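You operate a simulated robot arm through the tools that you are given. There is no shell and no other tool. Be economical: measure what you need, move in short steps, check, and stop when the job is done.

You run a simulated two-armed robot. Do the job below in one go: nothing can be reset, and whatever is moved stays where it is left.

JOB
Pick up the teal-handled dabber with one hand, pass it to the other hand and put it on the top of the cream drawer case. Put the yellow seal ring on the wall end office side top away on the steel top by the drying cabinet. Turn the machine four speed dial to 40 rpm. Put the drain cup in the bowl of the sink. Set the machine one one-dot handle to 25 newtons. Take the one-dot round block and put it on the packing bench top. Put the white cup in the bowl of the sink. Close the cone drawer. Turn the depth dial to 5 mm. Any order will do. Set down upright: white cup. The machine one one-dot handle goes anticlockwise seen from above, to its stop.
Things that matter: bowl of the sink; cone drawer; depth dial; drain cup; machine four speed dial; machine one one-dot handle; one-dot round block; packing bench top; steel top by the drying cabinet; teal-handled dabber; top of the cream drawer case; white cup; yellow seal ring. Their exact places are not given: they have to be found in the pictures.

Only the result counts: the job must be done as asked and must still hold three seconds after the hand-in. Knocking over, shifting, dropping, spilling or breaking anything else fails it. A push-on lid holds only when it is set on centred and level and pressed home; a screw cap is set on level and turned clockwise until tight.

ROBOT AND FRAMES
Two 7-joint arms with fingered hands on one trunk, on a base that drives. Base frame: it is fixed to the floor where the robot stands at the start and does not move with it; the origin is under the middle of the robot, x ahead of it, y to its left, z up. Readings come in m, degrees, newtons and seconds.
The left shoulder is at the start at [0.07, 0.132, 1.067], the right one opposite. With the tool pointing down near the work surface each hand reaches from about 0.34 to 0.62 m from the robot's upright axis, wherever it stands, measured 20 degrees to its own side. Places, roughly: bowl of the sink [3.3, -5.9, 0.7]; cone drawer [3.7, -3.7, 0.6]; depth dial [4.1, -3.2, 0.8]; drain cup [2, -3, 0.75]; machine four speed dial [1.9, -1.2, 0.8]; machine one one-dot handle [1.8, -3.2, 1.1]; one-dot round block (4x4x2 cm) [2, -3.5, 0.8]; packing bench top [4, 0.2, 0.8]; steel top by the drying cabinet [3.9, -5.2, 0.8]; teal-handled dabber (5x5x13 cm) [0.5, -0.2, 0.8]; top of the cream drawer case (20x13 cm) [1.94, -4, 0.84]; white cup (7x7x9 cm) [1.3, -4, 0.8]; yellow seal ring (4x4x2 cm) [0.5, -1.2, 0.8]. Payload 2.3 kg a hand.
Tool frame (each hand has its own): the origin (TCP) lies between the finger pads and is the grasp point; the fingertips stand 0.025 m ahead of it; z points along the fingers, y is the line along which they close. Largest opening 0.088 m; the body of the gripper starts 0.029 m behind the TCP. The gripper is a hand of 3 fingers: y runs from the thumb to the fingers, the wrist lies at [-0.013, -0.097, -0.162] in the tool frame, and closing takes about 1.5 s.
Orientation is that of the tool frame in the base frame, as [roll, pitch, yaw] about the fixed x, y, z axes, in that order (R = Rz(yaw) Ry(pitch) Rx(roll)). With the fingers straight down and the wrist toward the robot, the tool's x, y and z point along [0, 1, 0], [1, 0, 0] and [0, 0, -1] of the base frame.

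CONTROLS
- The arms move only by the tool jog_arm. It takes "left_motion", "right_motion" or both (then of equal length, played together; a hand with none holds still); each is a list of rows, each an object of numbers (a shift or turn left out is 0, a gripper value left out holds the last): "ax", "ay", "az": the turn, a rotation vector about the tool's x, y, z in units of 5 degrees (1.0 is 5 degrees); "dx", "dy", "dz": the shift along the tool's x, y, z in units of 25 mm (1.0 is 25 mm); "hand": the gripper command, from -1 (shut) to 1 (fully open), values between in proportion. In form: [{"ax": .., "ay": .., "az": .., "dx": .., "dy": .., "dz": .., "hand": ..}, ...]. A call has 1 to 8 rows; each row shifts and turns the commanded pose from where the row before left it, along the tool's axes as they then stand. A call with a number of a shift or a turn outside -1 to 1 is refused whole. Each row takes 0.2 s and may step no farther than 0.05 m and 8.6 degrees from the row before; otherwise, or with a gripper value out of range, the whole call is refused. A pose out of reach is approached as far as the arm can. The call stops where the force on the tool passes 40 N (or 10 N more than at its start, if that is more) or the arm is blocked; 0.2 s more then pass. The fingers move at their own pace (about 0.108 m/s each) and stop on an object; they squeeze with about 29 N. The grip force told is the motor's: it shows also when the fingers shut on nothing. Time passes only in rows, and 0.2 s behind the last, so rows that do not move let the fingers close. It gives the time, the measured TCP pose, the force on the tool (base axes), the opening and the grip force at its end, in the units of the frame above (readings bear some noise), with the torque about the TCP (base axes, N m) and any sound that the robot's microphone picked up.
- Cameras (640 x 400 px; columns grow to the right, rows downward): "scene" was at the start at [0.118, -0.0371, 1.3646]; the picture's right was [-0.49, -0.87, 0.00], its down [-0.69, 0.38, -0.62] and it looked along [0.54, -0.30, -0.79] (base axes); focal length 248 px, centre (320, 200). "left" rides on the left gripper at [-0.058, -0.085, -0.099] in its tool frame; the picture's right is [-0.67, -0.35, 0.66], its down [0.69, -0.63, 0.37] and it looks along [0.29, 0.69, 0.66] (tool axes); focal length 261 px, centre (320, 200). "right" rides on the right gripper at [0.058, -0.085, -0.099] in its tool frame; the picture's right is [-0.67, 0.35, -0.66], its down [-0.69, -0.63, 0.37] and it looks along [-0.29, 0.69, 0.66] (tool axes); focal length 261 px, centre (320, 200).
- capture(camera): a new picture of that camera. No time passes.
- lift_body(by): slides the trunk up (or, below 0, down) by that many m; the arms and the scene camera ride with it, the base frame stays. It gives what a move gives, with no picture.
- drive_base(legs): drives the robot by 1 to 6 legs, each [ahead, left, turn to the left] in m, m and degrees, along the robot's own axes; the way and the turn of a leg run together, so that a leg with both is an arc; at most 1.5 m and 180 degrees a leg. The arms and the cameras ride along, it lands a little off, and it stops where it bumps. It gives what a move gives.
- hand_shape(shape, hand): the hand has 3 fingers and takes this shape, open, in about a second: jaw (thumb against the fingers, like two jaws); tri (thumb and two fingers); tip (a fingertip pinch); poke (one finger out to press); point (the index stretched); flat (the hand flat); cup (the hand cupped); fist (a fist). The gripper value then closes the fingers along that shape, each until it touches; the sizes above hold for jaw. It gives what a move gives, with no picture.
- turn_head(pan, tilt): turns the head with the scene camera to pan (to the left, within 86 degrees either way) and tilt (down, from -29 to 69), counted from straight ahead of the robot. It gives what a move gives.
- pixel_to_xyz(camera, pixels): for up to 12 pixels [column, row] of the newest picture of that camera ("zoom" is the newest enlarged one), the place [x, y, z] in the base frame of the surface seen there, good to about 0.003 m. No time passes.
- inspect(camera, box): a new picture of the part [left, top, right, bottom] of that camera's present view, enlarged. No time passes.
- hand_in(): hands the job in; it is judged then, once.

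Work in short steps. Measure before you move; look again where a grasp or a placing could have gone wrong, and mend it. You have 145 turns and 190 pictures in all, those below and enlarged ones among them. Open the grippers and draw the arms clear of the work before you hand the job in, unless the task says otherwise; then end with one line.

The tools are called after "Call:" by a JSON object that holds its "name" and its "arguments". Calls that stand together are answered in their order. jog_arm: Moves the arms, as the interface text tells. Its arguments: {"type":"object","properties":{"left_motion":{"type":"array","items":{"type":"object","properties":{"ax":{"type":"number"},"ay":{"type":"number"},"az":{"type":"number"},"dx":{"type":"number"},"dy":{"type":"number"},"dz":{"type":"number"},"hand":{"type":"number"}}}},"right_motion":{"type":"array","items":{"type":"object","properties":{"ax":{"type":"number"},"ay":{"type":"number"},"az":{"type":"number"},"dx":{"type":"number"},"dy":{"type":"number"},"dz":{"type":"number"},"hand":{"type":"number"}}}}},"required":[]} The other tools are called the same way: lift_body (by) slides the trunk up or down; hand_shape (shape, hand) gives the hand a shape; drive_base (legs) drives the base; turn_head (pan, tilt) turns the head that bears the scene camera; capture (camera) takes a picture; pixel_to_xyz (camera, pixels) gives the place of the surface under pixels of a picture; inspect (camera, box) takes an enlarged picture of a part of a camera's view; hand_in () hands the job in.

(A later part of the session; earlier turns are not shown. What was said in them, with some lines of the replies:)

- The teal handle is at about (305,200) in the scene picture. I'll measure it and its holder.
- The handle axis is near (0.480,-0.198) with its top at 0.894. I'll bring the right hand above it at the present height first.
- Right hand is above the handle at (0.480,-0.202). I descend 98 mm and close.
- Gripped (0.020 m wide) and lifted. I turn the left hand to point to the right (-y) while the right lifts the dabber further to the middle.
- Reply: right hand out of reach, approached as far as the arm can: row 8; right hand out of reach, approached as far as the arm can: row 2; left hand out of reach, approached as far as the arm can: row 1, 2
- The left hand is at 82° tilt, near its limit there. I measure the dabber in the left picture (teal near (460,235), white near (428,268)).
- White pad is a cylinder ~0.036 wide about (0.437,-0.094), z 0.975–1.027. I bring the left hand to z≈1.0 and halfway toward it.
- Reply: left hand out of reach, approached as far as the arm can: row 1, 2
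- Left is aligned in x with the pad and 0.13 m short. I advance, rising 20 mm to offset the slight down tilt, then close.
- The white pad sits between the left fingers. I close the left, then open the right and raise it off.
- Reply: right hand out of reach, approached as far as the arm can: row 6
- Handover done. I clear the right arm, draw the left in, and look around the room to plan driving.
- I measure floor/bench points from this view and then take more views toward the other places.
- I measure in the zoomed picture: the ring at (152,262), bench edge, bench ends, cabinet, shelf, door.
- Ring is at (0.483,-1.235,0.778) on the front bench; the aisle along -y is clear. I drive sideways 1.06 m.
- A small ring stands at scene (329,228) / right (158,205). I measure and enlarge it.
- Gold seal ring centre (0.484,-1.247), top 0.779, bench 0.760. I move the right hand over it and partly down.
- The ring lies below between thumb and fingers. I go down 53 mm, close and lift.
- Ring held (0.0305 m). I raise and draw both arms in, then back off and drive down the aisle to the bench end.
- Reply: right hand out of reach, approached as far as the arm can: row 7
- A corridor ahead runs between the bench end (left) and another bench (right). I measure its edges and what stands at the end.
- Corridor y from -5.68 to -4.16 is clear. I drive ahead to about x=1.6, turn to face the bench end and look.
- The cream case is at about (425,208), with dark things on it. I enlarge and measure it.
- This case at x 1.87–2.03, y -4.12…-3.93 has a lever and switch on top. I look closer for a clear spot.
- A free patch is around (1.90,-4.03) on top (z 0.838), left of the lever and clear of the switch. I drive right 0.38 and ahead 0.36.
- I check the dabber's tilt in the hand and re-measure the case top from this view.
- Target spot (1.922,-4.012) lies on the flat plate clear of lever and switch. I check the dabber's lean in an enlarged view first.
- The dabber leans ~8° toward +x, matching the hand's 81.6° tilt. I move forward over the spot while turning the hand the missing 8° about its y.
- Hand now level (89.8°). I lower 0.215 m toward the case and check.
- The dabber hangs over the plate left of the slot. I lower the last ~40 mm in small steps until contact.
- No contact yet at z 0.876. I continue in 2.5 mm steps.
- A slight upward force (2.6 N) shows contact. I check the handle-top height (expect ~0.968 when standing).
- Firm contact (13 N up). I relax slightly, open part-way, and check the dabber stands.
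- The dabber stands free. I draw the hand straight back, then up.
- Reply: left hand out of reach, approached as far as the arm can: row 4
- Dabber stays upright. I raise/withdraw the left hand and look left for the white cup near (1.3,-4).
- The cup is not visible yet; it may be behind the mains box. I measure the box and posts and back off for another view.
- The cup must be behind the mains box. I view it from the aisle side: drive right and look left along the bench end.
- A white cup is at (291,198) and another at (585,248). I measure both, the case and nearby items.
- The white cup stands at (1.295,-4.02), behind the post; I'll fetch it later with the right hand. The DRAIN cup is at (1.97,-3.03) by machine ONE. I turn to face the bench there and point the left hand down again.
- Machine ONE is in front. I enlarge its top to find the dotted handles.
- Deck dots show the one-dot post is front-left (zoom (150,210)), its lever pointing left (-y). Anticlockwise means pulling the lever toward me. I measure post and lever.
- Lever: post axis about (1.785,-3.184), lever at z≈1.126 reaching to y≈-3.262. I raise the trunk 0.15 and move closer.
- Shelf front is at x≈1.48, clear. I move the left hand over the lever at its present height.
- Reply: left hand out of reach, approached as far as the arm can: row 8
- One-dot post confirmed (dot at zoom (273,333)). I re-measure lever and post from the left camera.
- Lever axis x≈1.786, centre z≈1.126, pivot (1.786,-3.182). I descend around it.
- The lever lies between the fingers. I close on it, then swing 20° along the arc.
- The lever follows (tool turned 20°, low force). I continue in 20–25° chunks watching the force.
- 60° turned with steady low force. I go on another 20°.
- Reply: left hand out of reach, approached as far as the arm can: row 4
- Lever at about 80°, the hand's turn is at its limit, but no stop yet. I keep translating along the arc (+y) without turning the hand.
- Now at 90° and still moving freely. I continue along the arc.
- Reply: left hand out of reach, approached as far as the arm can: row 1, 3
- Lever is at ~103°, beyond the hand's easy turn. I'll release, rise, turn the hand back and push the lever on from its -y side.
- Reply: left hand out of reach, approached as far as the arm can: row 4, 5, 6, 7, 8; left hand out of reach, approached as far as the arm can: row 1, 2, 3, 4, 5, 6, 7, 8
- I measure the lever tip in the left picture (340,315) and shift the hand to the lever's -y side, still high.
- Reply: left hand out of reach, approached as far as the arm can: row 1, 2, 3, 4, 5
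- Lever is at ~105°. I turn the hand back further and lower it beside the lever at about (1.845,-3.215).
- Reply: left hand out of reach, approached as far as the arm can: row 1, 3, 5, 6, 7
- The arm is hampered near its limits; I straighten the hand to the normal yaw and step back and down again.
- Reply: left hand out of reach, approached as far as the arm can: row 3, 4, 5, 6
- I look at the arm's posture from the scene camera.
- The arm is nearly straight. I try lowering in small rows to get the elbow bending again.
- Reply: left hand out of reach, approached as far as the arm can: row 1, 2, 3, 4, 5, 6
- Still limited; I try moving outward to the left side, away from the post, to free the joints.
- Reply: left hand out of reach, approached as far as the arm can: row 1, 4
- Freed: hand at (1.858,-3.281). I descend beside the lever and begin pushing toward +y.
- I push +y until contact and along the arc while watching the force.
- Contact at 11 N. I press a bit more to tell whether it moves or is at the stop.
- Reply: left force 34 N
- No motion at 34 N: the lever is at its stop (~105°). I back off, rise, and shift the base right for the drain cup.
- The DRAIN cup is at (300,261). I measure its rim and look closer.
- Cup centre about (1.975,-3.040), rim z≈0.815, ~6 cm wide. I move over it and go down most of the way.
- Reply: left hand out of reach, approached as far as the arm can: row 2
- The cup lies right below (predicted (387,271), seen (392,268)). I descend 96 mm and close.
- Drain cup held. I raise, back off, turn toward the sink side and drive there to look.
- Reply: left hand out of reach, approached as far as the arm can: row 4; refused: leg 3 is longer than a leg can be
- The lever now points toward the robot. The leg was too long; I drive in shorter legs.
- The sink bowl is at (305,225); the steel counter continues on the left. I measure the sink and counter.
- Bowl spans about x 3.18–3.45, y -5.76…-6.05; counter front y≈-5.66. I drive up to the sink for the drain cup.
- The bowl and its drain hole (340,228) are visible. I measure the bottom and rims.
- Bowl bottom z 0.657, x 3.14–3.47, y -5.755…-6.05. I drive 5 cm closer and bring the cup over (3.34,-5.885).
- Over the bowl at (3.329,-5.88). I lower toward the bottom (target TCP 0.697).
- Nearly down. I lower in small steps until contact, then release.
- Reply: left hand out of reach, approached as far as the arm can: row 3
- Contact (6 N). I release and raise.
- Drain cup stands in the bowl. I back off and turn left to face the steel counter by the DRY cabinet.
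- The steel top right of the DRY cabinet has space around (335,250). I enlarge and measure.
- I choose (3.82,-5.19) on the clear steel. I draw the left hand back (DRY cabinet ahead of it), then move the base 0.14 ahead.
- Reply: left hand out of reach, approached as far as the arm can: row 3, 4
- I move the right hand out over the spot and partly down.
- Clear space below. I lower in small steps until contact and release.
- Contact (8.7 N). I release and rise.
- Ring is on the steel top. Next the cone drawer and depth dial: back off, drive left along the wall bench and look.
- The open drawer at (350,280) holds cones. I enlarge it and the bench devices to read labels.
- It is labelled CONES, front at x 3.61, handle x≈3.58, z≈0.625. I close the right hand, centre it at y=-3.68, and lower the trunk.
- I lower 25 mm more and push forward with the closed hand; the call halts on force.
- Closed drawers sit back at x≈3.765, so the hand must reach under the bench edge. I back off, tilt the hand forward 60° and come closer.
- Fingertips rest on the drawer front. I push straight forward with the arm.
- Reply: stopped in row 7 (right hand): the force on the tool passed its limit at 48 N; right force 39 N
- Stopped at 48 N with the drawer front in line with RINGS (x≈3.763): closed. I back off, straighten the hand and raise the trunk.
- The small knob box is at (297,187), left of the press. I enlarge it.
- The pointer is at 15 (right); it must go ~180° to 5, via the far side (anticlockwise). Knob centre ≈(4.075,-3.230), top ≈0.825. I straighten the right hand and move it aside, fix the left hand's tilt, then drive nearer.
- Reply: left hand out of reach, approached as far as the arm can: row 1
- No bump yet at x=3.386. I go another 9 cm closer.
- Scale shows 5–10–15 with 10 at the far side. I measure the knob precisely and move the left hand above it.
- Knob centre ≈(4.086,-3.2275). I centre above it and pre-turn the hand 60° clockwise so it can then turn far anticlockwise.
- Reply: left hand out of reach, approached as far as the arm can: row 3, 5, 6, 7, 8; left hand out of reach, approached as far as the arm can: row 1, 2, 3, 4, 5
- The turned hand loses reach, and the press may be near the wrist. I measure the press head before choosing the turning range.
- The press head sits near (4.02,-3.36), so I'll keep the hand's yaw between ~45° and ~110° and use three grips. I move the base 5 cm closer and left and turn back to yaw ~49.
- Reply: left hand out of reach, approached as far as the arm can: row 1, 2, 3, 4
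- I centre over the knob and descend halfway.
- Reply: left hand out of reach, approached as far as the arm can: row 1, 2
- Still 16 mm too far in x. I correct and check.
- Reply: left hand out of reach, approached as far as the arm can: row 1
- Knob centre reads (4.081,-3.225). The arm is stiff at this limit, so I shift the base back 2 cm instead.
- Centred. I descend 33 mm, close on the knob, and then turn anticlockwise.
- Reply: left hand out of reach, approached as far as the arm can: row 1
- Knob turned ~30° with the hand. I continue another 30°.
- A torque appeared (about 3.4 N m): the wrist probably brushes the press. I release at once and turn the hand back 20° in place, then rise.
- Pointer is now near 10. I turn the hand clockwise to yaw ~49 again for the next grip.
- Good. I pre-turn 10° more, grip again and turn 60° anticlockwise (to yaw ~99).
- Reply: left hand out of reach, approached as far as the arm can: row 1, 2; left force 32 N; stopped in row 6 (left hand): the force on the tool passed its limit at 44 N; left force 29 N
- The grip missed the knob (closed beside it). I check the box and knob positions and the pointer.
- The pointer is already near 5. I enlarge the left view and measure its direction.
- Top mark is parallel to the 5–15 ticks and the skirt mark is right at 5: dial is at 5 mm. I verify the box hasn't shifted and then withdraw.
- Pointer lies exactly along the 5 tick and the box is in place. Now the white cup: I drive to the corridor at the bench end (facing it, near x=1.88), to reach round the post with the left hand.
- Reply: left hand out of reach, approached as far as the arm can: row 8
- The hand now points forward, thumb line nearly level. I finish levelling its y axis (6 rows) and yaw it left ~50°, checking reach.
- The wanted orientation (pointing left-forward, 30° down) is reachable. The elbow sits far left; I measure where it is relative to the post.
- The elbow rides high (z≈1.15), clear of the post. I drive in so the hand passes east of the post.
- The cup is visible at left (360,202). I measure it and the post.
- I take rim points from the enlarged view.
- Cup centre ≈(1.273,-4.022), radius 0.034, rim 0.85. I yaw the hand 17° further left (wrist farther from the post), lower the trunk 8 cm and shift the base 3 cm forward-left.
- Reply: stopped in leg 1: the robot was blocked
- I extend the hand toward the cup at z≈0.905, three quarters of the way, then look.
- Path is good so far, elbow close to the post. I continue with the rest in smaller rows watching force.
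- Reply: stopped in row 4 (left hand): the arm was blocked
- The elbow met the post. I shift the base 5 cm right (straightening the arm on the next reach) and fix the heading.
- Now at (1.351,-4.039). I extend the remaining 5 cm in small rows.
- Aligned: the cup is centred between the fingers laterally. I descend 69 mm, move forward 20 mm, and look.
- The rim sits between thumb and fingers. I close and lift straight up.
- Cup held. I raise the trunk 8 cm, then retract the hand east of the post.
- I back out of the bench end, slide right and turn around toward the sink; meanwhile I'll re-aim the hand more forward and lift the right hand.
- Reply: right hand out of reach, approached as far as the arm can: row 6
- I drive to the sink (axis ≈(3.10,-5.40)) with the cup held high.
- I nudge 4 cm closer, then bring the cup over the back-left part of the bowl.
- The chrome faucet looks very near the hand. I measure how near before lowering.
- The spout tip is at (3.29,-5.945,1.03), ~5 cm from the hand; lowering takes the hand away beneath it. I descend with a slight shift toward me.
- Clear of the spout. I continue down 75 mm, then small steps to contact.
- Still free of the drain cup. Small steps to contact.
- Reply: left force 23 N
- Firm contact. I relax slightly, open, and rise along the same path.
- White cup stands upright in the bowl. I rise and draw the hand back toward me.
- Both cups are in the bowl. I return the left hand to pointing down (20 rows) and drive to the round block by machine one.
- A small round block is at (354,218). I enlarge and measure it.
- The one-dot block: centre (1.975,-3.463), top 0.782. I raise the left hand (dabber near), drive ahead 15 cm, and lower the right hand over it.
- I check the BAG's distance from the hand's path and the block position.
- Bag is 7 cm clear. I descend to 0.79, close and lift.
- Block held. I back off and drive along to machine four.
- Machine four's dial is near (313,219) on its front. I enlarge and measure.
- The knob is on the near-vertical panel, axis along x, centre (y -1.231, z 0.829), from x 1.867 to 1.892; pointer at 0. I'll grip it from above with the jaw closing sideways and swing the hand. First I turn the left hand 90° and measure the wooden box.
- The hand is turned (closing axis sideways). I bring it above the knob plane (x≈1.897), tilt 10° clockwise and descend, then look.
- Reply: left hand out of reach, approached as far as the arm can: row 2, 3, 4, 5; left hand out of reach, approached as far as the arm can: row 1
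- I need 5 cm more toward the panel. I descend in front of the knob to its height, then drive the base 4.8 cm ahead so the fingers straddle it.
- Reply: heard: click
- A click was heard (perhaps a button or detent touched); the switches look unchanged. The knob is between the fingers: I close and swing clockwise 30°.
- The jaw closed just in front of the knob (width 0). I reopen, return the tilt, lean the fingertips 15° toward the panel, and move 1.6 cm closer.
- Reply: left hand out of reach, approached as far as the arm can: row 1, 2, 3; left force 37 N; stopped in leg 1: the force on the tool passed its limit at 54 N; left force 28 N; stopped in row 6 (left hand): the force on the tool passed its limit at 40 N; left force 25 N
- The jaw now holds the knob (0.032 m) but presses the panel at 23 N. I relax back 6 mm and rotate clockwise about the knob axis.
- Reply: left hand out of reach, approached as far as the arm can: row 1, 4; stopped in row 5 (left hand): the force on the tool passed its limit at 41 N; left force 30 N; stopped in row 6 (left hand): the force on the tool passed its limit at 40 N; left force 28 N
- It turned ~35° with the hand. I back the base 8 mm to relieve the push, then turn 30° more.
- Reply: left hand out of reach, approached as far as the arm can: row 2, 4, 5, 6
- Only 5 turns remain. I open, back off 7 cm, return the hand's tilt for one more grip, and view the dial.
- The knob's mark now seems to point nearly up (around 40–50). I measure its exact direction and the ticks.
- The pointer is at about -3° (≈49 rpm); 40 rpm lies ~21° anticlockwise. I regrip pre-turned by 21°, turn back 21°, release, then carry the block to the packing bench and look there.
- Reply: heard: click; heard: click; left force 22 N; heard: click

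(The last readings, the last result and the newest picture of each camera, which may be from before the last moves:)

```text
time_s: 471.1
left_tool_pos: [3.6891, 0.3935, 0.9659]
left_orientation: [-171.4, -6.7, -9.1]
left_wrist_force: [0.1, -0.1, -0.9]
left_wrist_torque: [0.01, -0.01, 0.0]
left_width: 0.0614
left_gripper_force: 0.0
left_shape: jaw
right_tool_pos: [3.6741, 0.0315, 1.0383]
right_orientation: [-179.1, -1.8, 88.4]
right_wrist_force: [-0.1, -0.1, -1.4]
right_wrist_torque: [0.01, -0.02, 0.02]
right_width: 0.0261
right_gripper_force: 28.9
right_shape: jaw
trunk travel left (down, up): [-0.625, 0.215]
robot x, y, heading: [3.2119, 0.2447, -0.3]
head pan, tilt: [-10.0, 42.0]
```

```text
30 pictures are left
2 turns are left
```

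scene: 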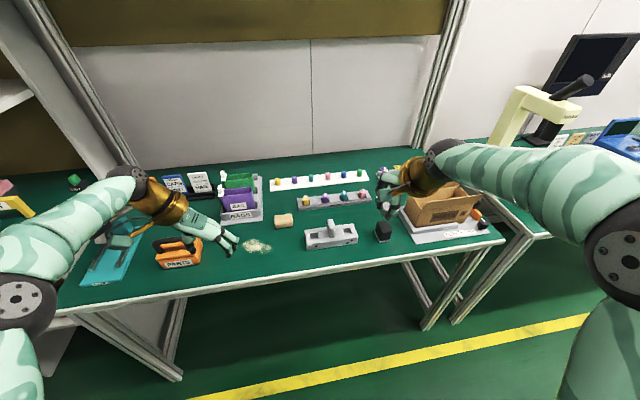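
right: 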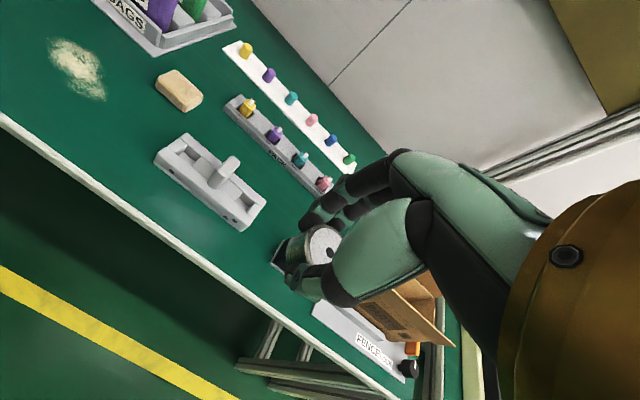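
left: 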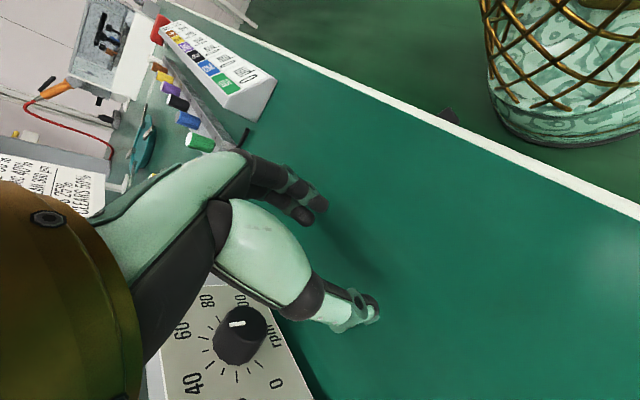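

The dial mark now points along the 40 tick. On the packing bench a clear spot is about (3.80,0.245), left of the grey jig. I raise the left hand, shift the base, set the block down there and withdraw.

Call:
{"name": "jog_arm", "arguments": {"left_motion": [{"dz": -1}, {"dz": -1}, {"dz": -1}, {"dz": -1}]}}

Call:
{"name": "drive_base", "arguments": {"legs": [[0.05, 0.17, 0]]}}

Call:
{"name": "jog_arm", "arguments": {"right_motion": [{"dx": 0.455, "dy": 0.75}, {"dx": 0.455, "dy": 0.75}, {"dx": 0.455, "dy": 0.75}, {"dx": 0.455, "dy": 0.75}, {"dz": 1}, {"dz": 1}, {"dz": 1}, {"dz": 1}]}}

Call:
{"name": "jog_arm", "arguments": {"right_motion": [{"dz": 1}, {"dz": 1}, {"dz": 1}, {"dz": 1}, {"dz": 0.9}, {"dz": 0.5}, {"dz": 0.3}, {"dz": 0.1}]}}

Call:
{"name": "jog_arm", "arguments": {"right_motion": [{"dz": 0.08}, {"dz": 0.08}, {"dz": 0.08}, {}]}}

Call:
{"name": "jog_arm", "arguments": {"right_motion": [{"hand": 0.25}, {}, {}, {"dz": -0.6}, {"dz": -1}, {"dz": -1}, {"dz": -1}, {"dz": -1}]}}

Call:
{"name": "jog_arm", "arguments": {"right_motion": [{"dz": -1, "hand": 1}, {"dz": -1}, {"dz": -1}, {"dz": -1}, {}]}}

Call:
{"name": "drive_base", "arguments": {"legs": [[-0.4, 0, 0]]}}

Call:
{"name": "capture", "arguments": {"camera": "scene"}}

Call:
{"name": "capture", "arguments": {"camera": "right"}}

```text
time_s: 472.1
left_tool_pos: [3.6755, 0.3798, 1.0646]
left_orientation: [-171.5, -6.8, -9.0]
left_wrist_force: [-0.2, 0.9, 0.9]
left_wrist_torque: [0.02, 0.02, 0.04]
left_width: 0.0613
left_gripper_force: 0.1
left_shape: jaw
right_tool_pos: [3.6748, 0.0322, 1.0394]
right_orientation: [-179.2, -1.8, 88.5]
right_wrist_force: [-0.2, 0.7, -1.4]
right_wrist_torque: [0.03, 0.03, 0.05]
right_width: 0.0259
right_gripper_force: 28.9
right_shape: jaw
trunk travel left (down, up): [-0.625, 0.215]
robot x, y, heading: [3.2126, 0.2419, -0.4]
head pan, tilt: [-10.0, 42.0]
```

```text
time_s: 473.6
left_tool_pos: [3.726, 0.5461, 1.0633]
left_orientation: [-171.3, -6.9, -9.0]
left_wrist_force: [-0.1, -0.1, -0.2]
left_wrist_torque: [0.04, -0.01, -0.03]
left_width: 0.0612
left_gripper_force: 0.2
left_shape: jaw
right_tool_pos: [3.7244, 0.1984, 1.0381]
right_orientation: [-179.2, -2.0, 88.4]
right_wrist_force: [0.2, -0.7, -0.9]
right_wrist_torque: [0.04, 0.01, -0.01]
right_width: 0.0264
right_gripper_force: 28.7
right_shape: jaw
trunk travel left (down, up): [-0.625, 0.215]
robot x, y, heading: [3.2624, 0.4141, -0.4]
head pan, tilt: [-10.0, 42.0]
```

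```text
time_s: 475.4
left_tool_pos: [3.7263, 0.5476, 1.0627]
left_orientation: [-171.5, -6.8, -9.1]
left_wrist_force: [0.0, -0.2, -0.3]
left_wrist_torque: [-0.01, -0.01, 0.0]
left_width: 0.0613
left_gripper_force: 0.0
left_shape: jaw
right_tool_pos: [3.802, 0.248, 0.9369]
right_orientation: [-179.1, -1.8, 88.5]
right_wrist_force: [0.2, -0.6, -1.4]
right_wrist_torque: [0.0, 0.04, -0.01]
right_width: 0.0261
right_gripper_force: 28.2
right_shape: jaw
trunk travel left (down, up): [-0.625, 0.215]
robot x, y, heading: [3.2594, 0.4105, -0.7]
head pan, tilt: [-10.0, 42.0]
```

```text
time_s: 477.2
left_tool_pos: [3.7264, 0.5478, 1.0646]
left_orientation: [-171.4, -6.7, -9.0]
left_wrist_force: [0.5, 0.3, 0.3]
left_wrist_torque: [0.0, -0.04, 0.01]
left_width: 0.0611
left_gripper_force: 0.0
left_shape: jaw
right_tool_pos: [3.7989, 0.2524, 0.7938]
right_orientation: [-179.2, -1.9, 88.5]
right_wrist_force: [-0.5, 0.3, -2.0]
right_wrist_torque: [0.03, 0.01, 0.0]
right_width: 0.0257
right_gripper_force: 29.4
right_shape: jaw
trunk travel left (down, up): [-0.625, 0.215]
robot x, y, heading: [3.26, 0.409, -0.7]
head pan, tilt: [-10.0, 42.0]
```

```text
time_s: 478.2
left_tool_pos: [3.7262, 0.5484, 1.0641]
left_orientation: [-171.4, -6.9, -9.0]
left_wrist_force: [0.5, 0.7, 0.7]
left_wrist_torque: [-0.01, 0.0, -0.01]
left_width: 0.0611
left_gripper_force: 0.2
left_shape: jaw
right_tool_pos: [3.7976, 0.2516, 0.7893]
right_orientation: [-179.3, -1.8, 88.4]
right_wrist_force: [0.9, 0.0, 3.2]
right_wrist_torque: [-0.01, -0.09, -0.01]
right_width: 0.0259
right_gripper_force: 29.2
right_shape: jaw
trunk travel left (down, up): [-0.625, 0.215]
robot x, y, heading: [3.2567, 0.4129, -0.4]
head pan, tilt: [-10.0, 42.0]
```

```text
time_s: 480.0
left_tool_pos: [3.7259, 0.5485, 1.0647]
left_orientation: [-171.5, -6.8, -8.9]
left_wrist_force: [0.1, -0.6, -0.5]
left_wrist_torque: [0.0, -0.03, -0.01]
left_width: 0.0611
left_gripper_force: 0.1
left_shape: jaw
right_tool_pos: [3.799, 0.25, 0.9031]
right_orientation: [-179.2, -1.8, 88.5]
right_wrist_force: [0.4, -0.4, -0.5]
right_wrist_torque: [0.0, 0.01, 0.02]
right_width: 0.0545
right_gripper_force: 0.0
right_shape: jaw
trunk travel left (down, up): [-0.625, 0.215]
robot x, y, heading: [3.2615, 0.4098, -0.3]
head pan, tilt: [-10.0, 42.0]
```

```text
time_s: 481.2
left_tool_pos: [3.7265, 0.5496, 1.0637]
left_orientation: [-171.4, -6.6, -9.0]
left_wrist_force: [-0.1, 0.9, -0.2]
left_wrist_torque: [0.01, 0.01, 0.02]
left_width: 0.0615
left_gripper_force: 0.0
left_shape: jaw
right_tool_pos: [3.8018, 0.2444, 1.003]
right_orientation: [-179.3, -1.8, 88.5]
right_wrist_force: [0.6, -0.6, -0.3]
right_wrist_torque: [-0.02, 0.01, -0.02]
right_width: 0.0877
right_gripper_force: 0.0
right_shape: jaw
trunk travel left (down, up): [-0.625, 0.215]
robot x, y, heading: [3.2613, 0.4103, -0.3]
head pan, tilt: [-10.0, 42.0]
```

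```text
time_s: 483.7
left_tool_pos: [3.3266, 0.5521, 1.0644]
left_orientation: [-171.5, -6.7, -9.0]
left_wrist_force: [0.3, 0.0, 0.5]
left_wrist_torque: [0.0, 0.03, -0.01]
left_width: 0.0615
left_gripper_force: 0.1
left_shape: jaw
right_tool_pos: [3.403, 0.2475, 1.0025]
right_orientation: [-179.1, -1.8, 88.5]
right_wrist_force: [0.3, -0.6, -0.6]
right_wrist_torque: [0.0, 0.02, -0.02]
right_width: 0.0876
right_gripper_force: 0.2
right_shape: jaw
trunk travel left (down, up): [-0.625, 0.215]
robot x, y, heading: [2.8592, 0.4136, -0.4]
head pan, tilt: [-10.0, 42.0]
```

```text
29 pictures are left
```

scene: 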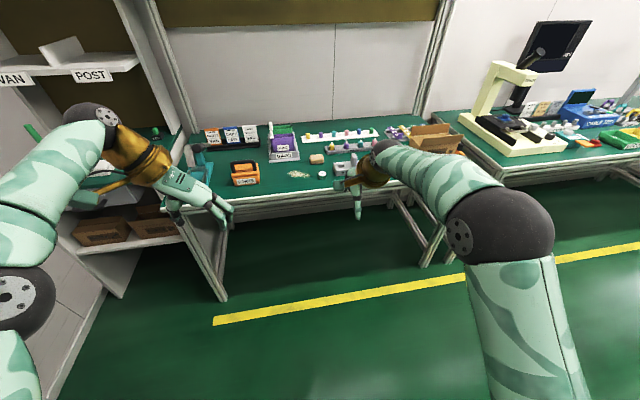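

```text
28 pictures are left
1 turns are left
```

right: 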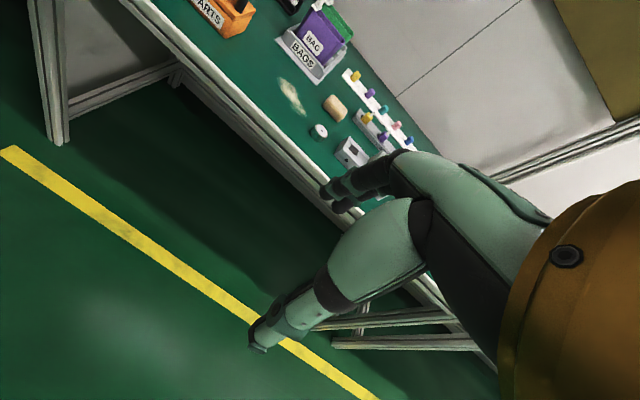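

The block stands on the packing bench (right picture (320,130)); the hands are open and the arms are clear of the bench. I hand the job in.

Call:
{"name": "hand_in", "arguments": {}}

```text
The job is handed in.
```

I've handed in the job with all nine parts carried out; I'm not certain of the speed dial reading or that nothing on machine four changed. The dial mark lined up with the 40 tick in my last view, but I didn't measure it after the final turn. I heard clicks while gripping it and pushed the front panel with up to about 54 N; the switches I could see looked unchanged at my last check.
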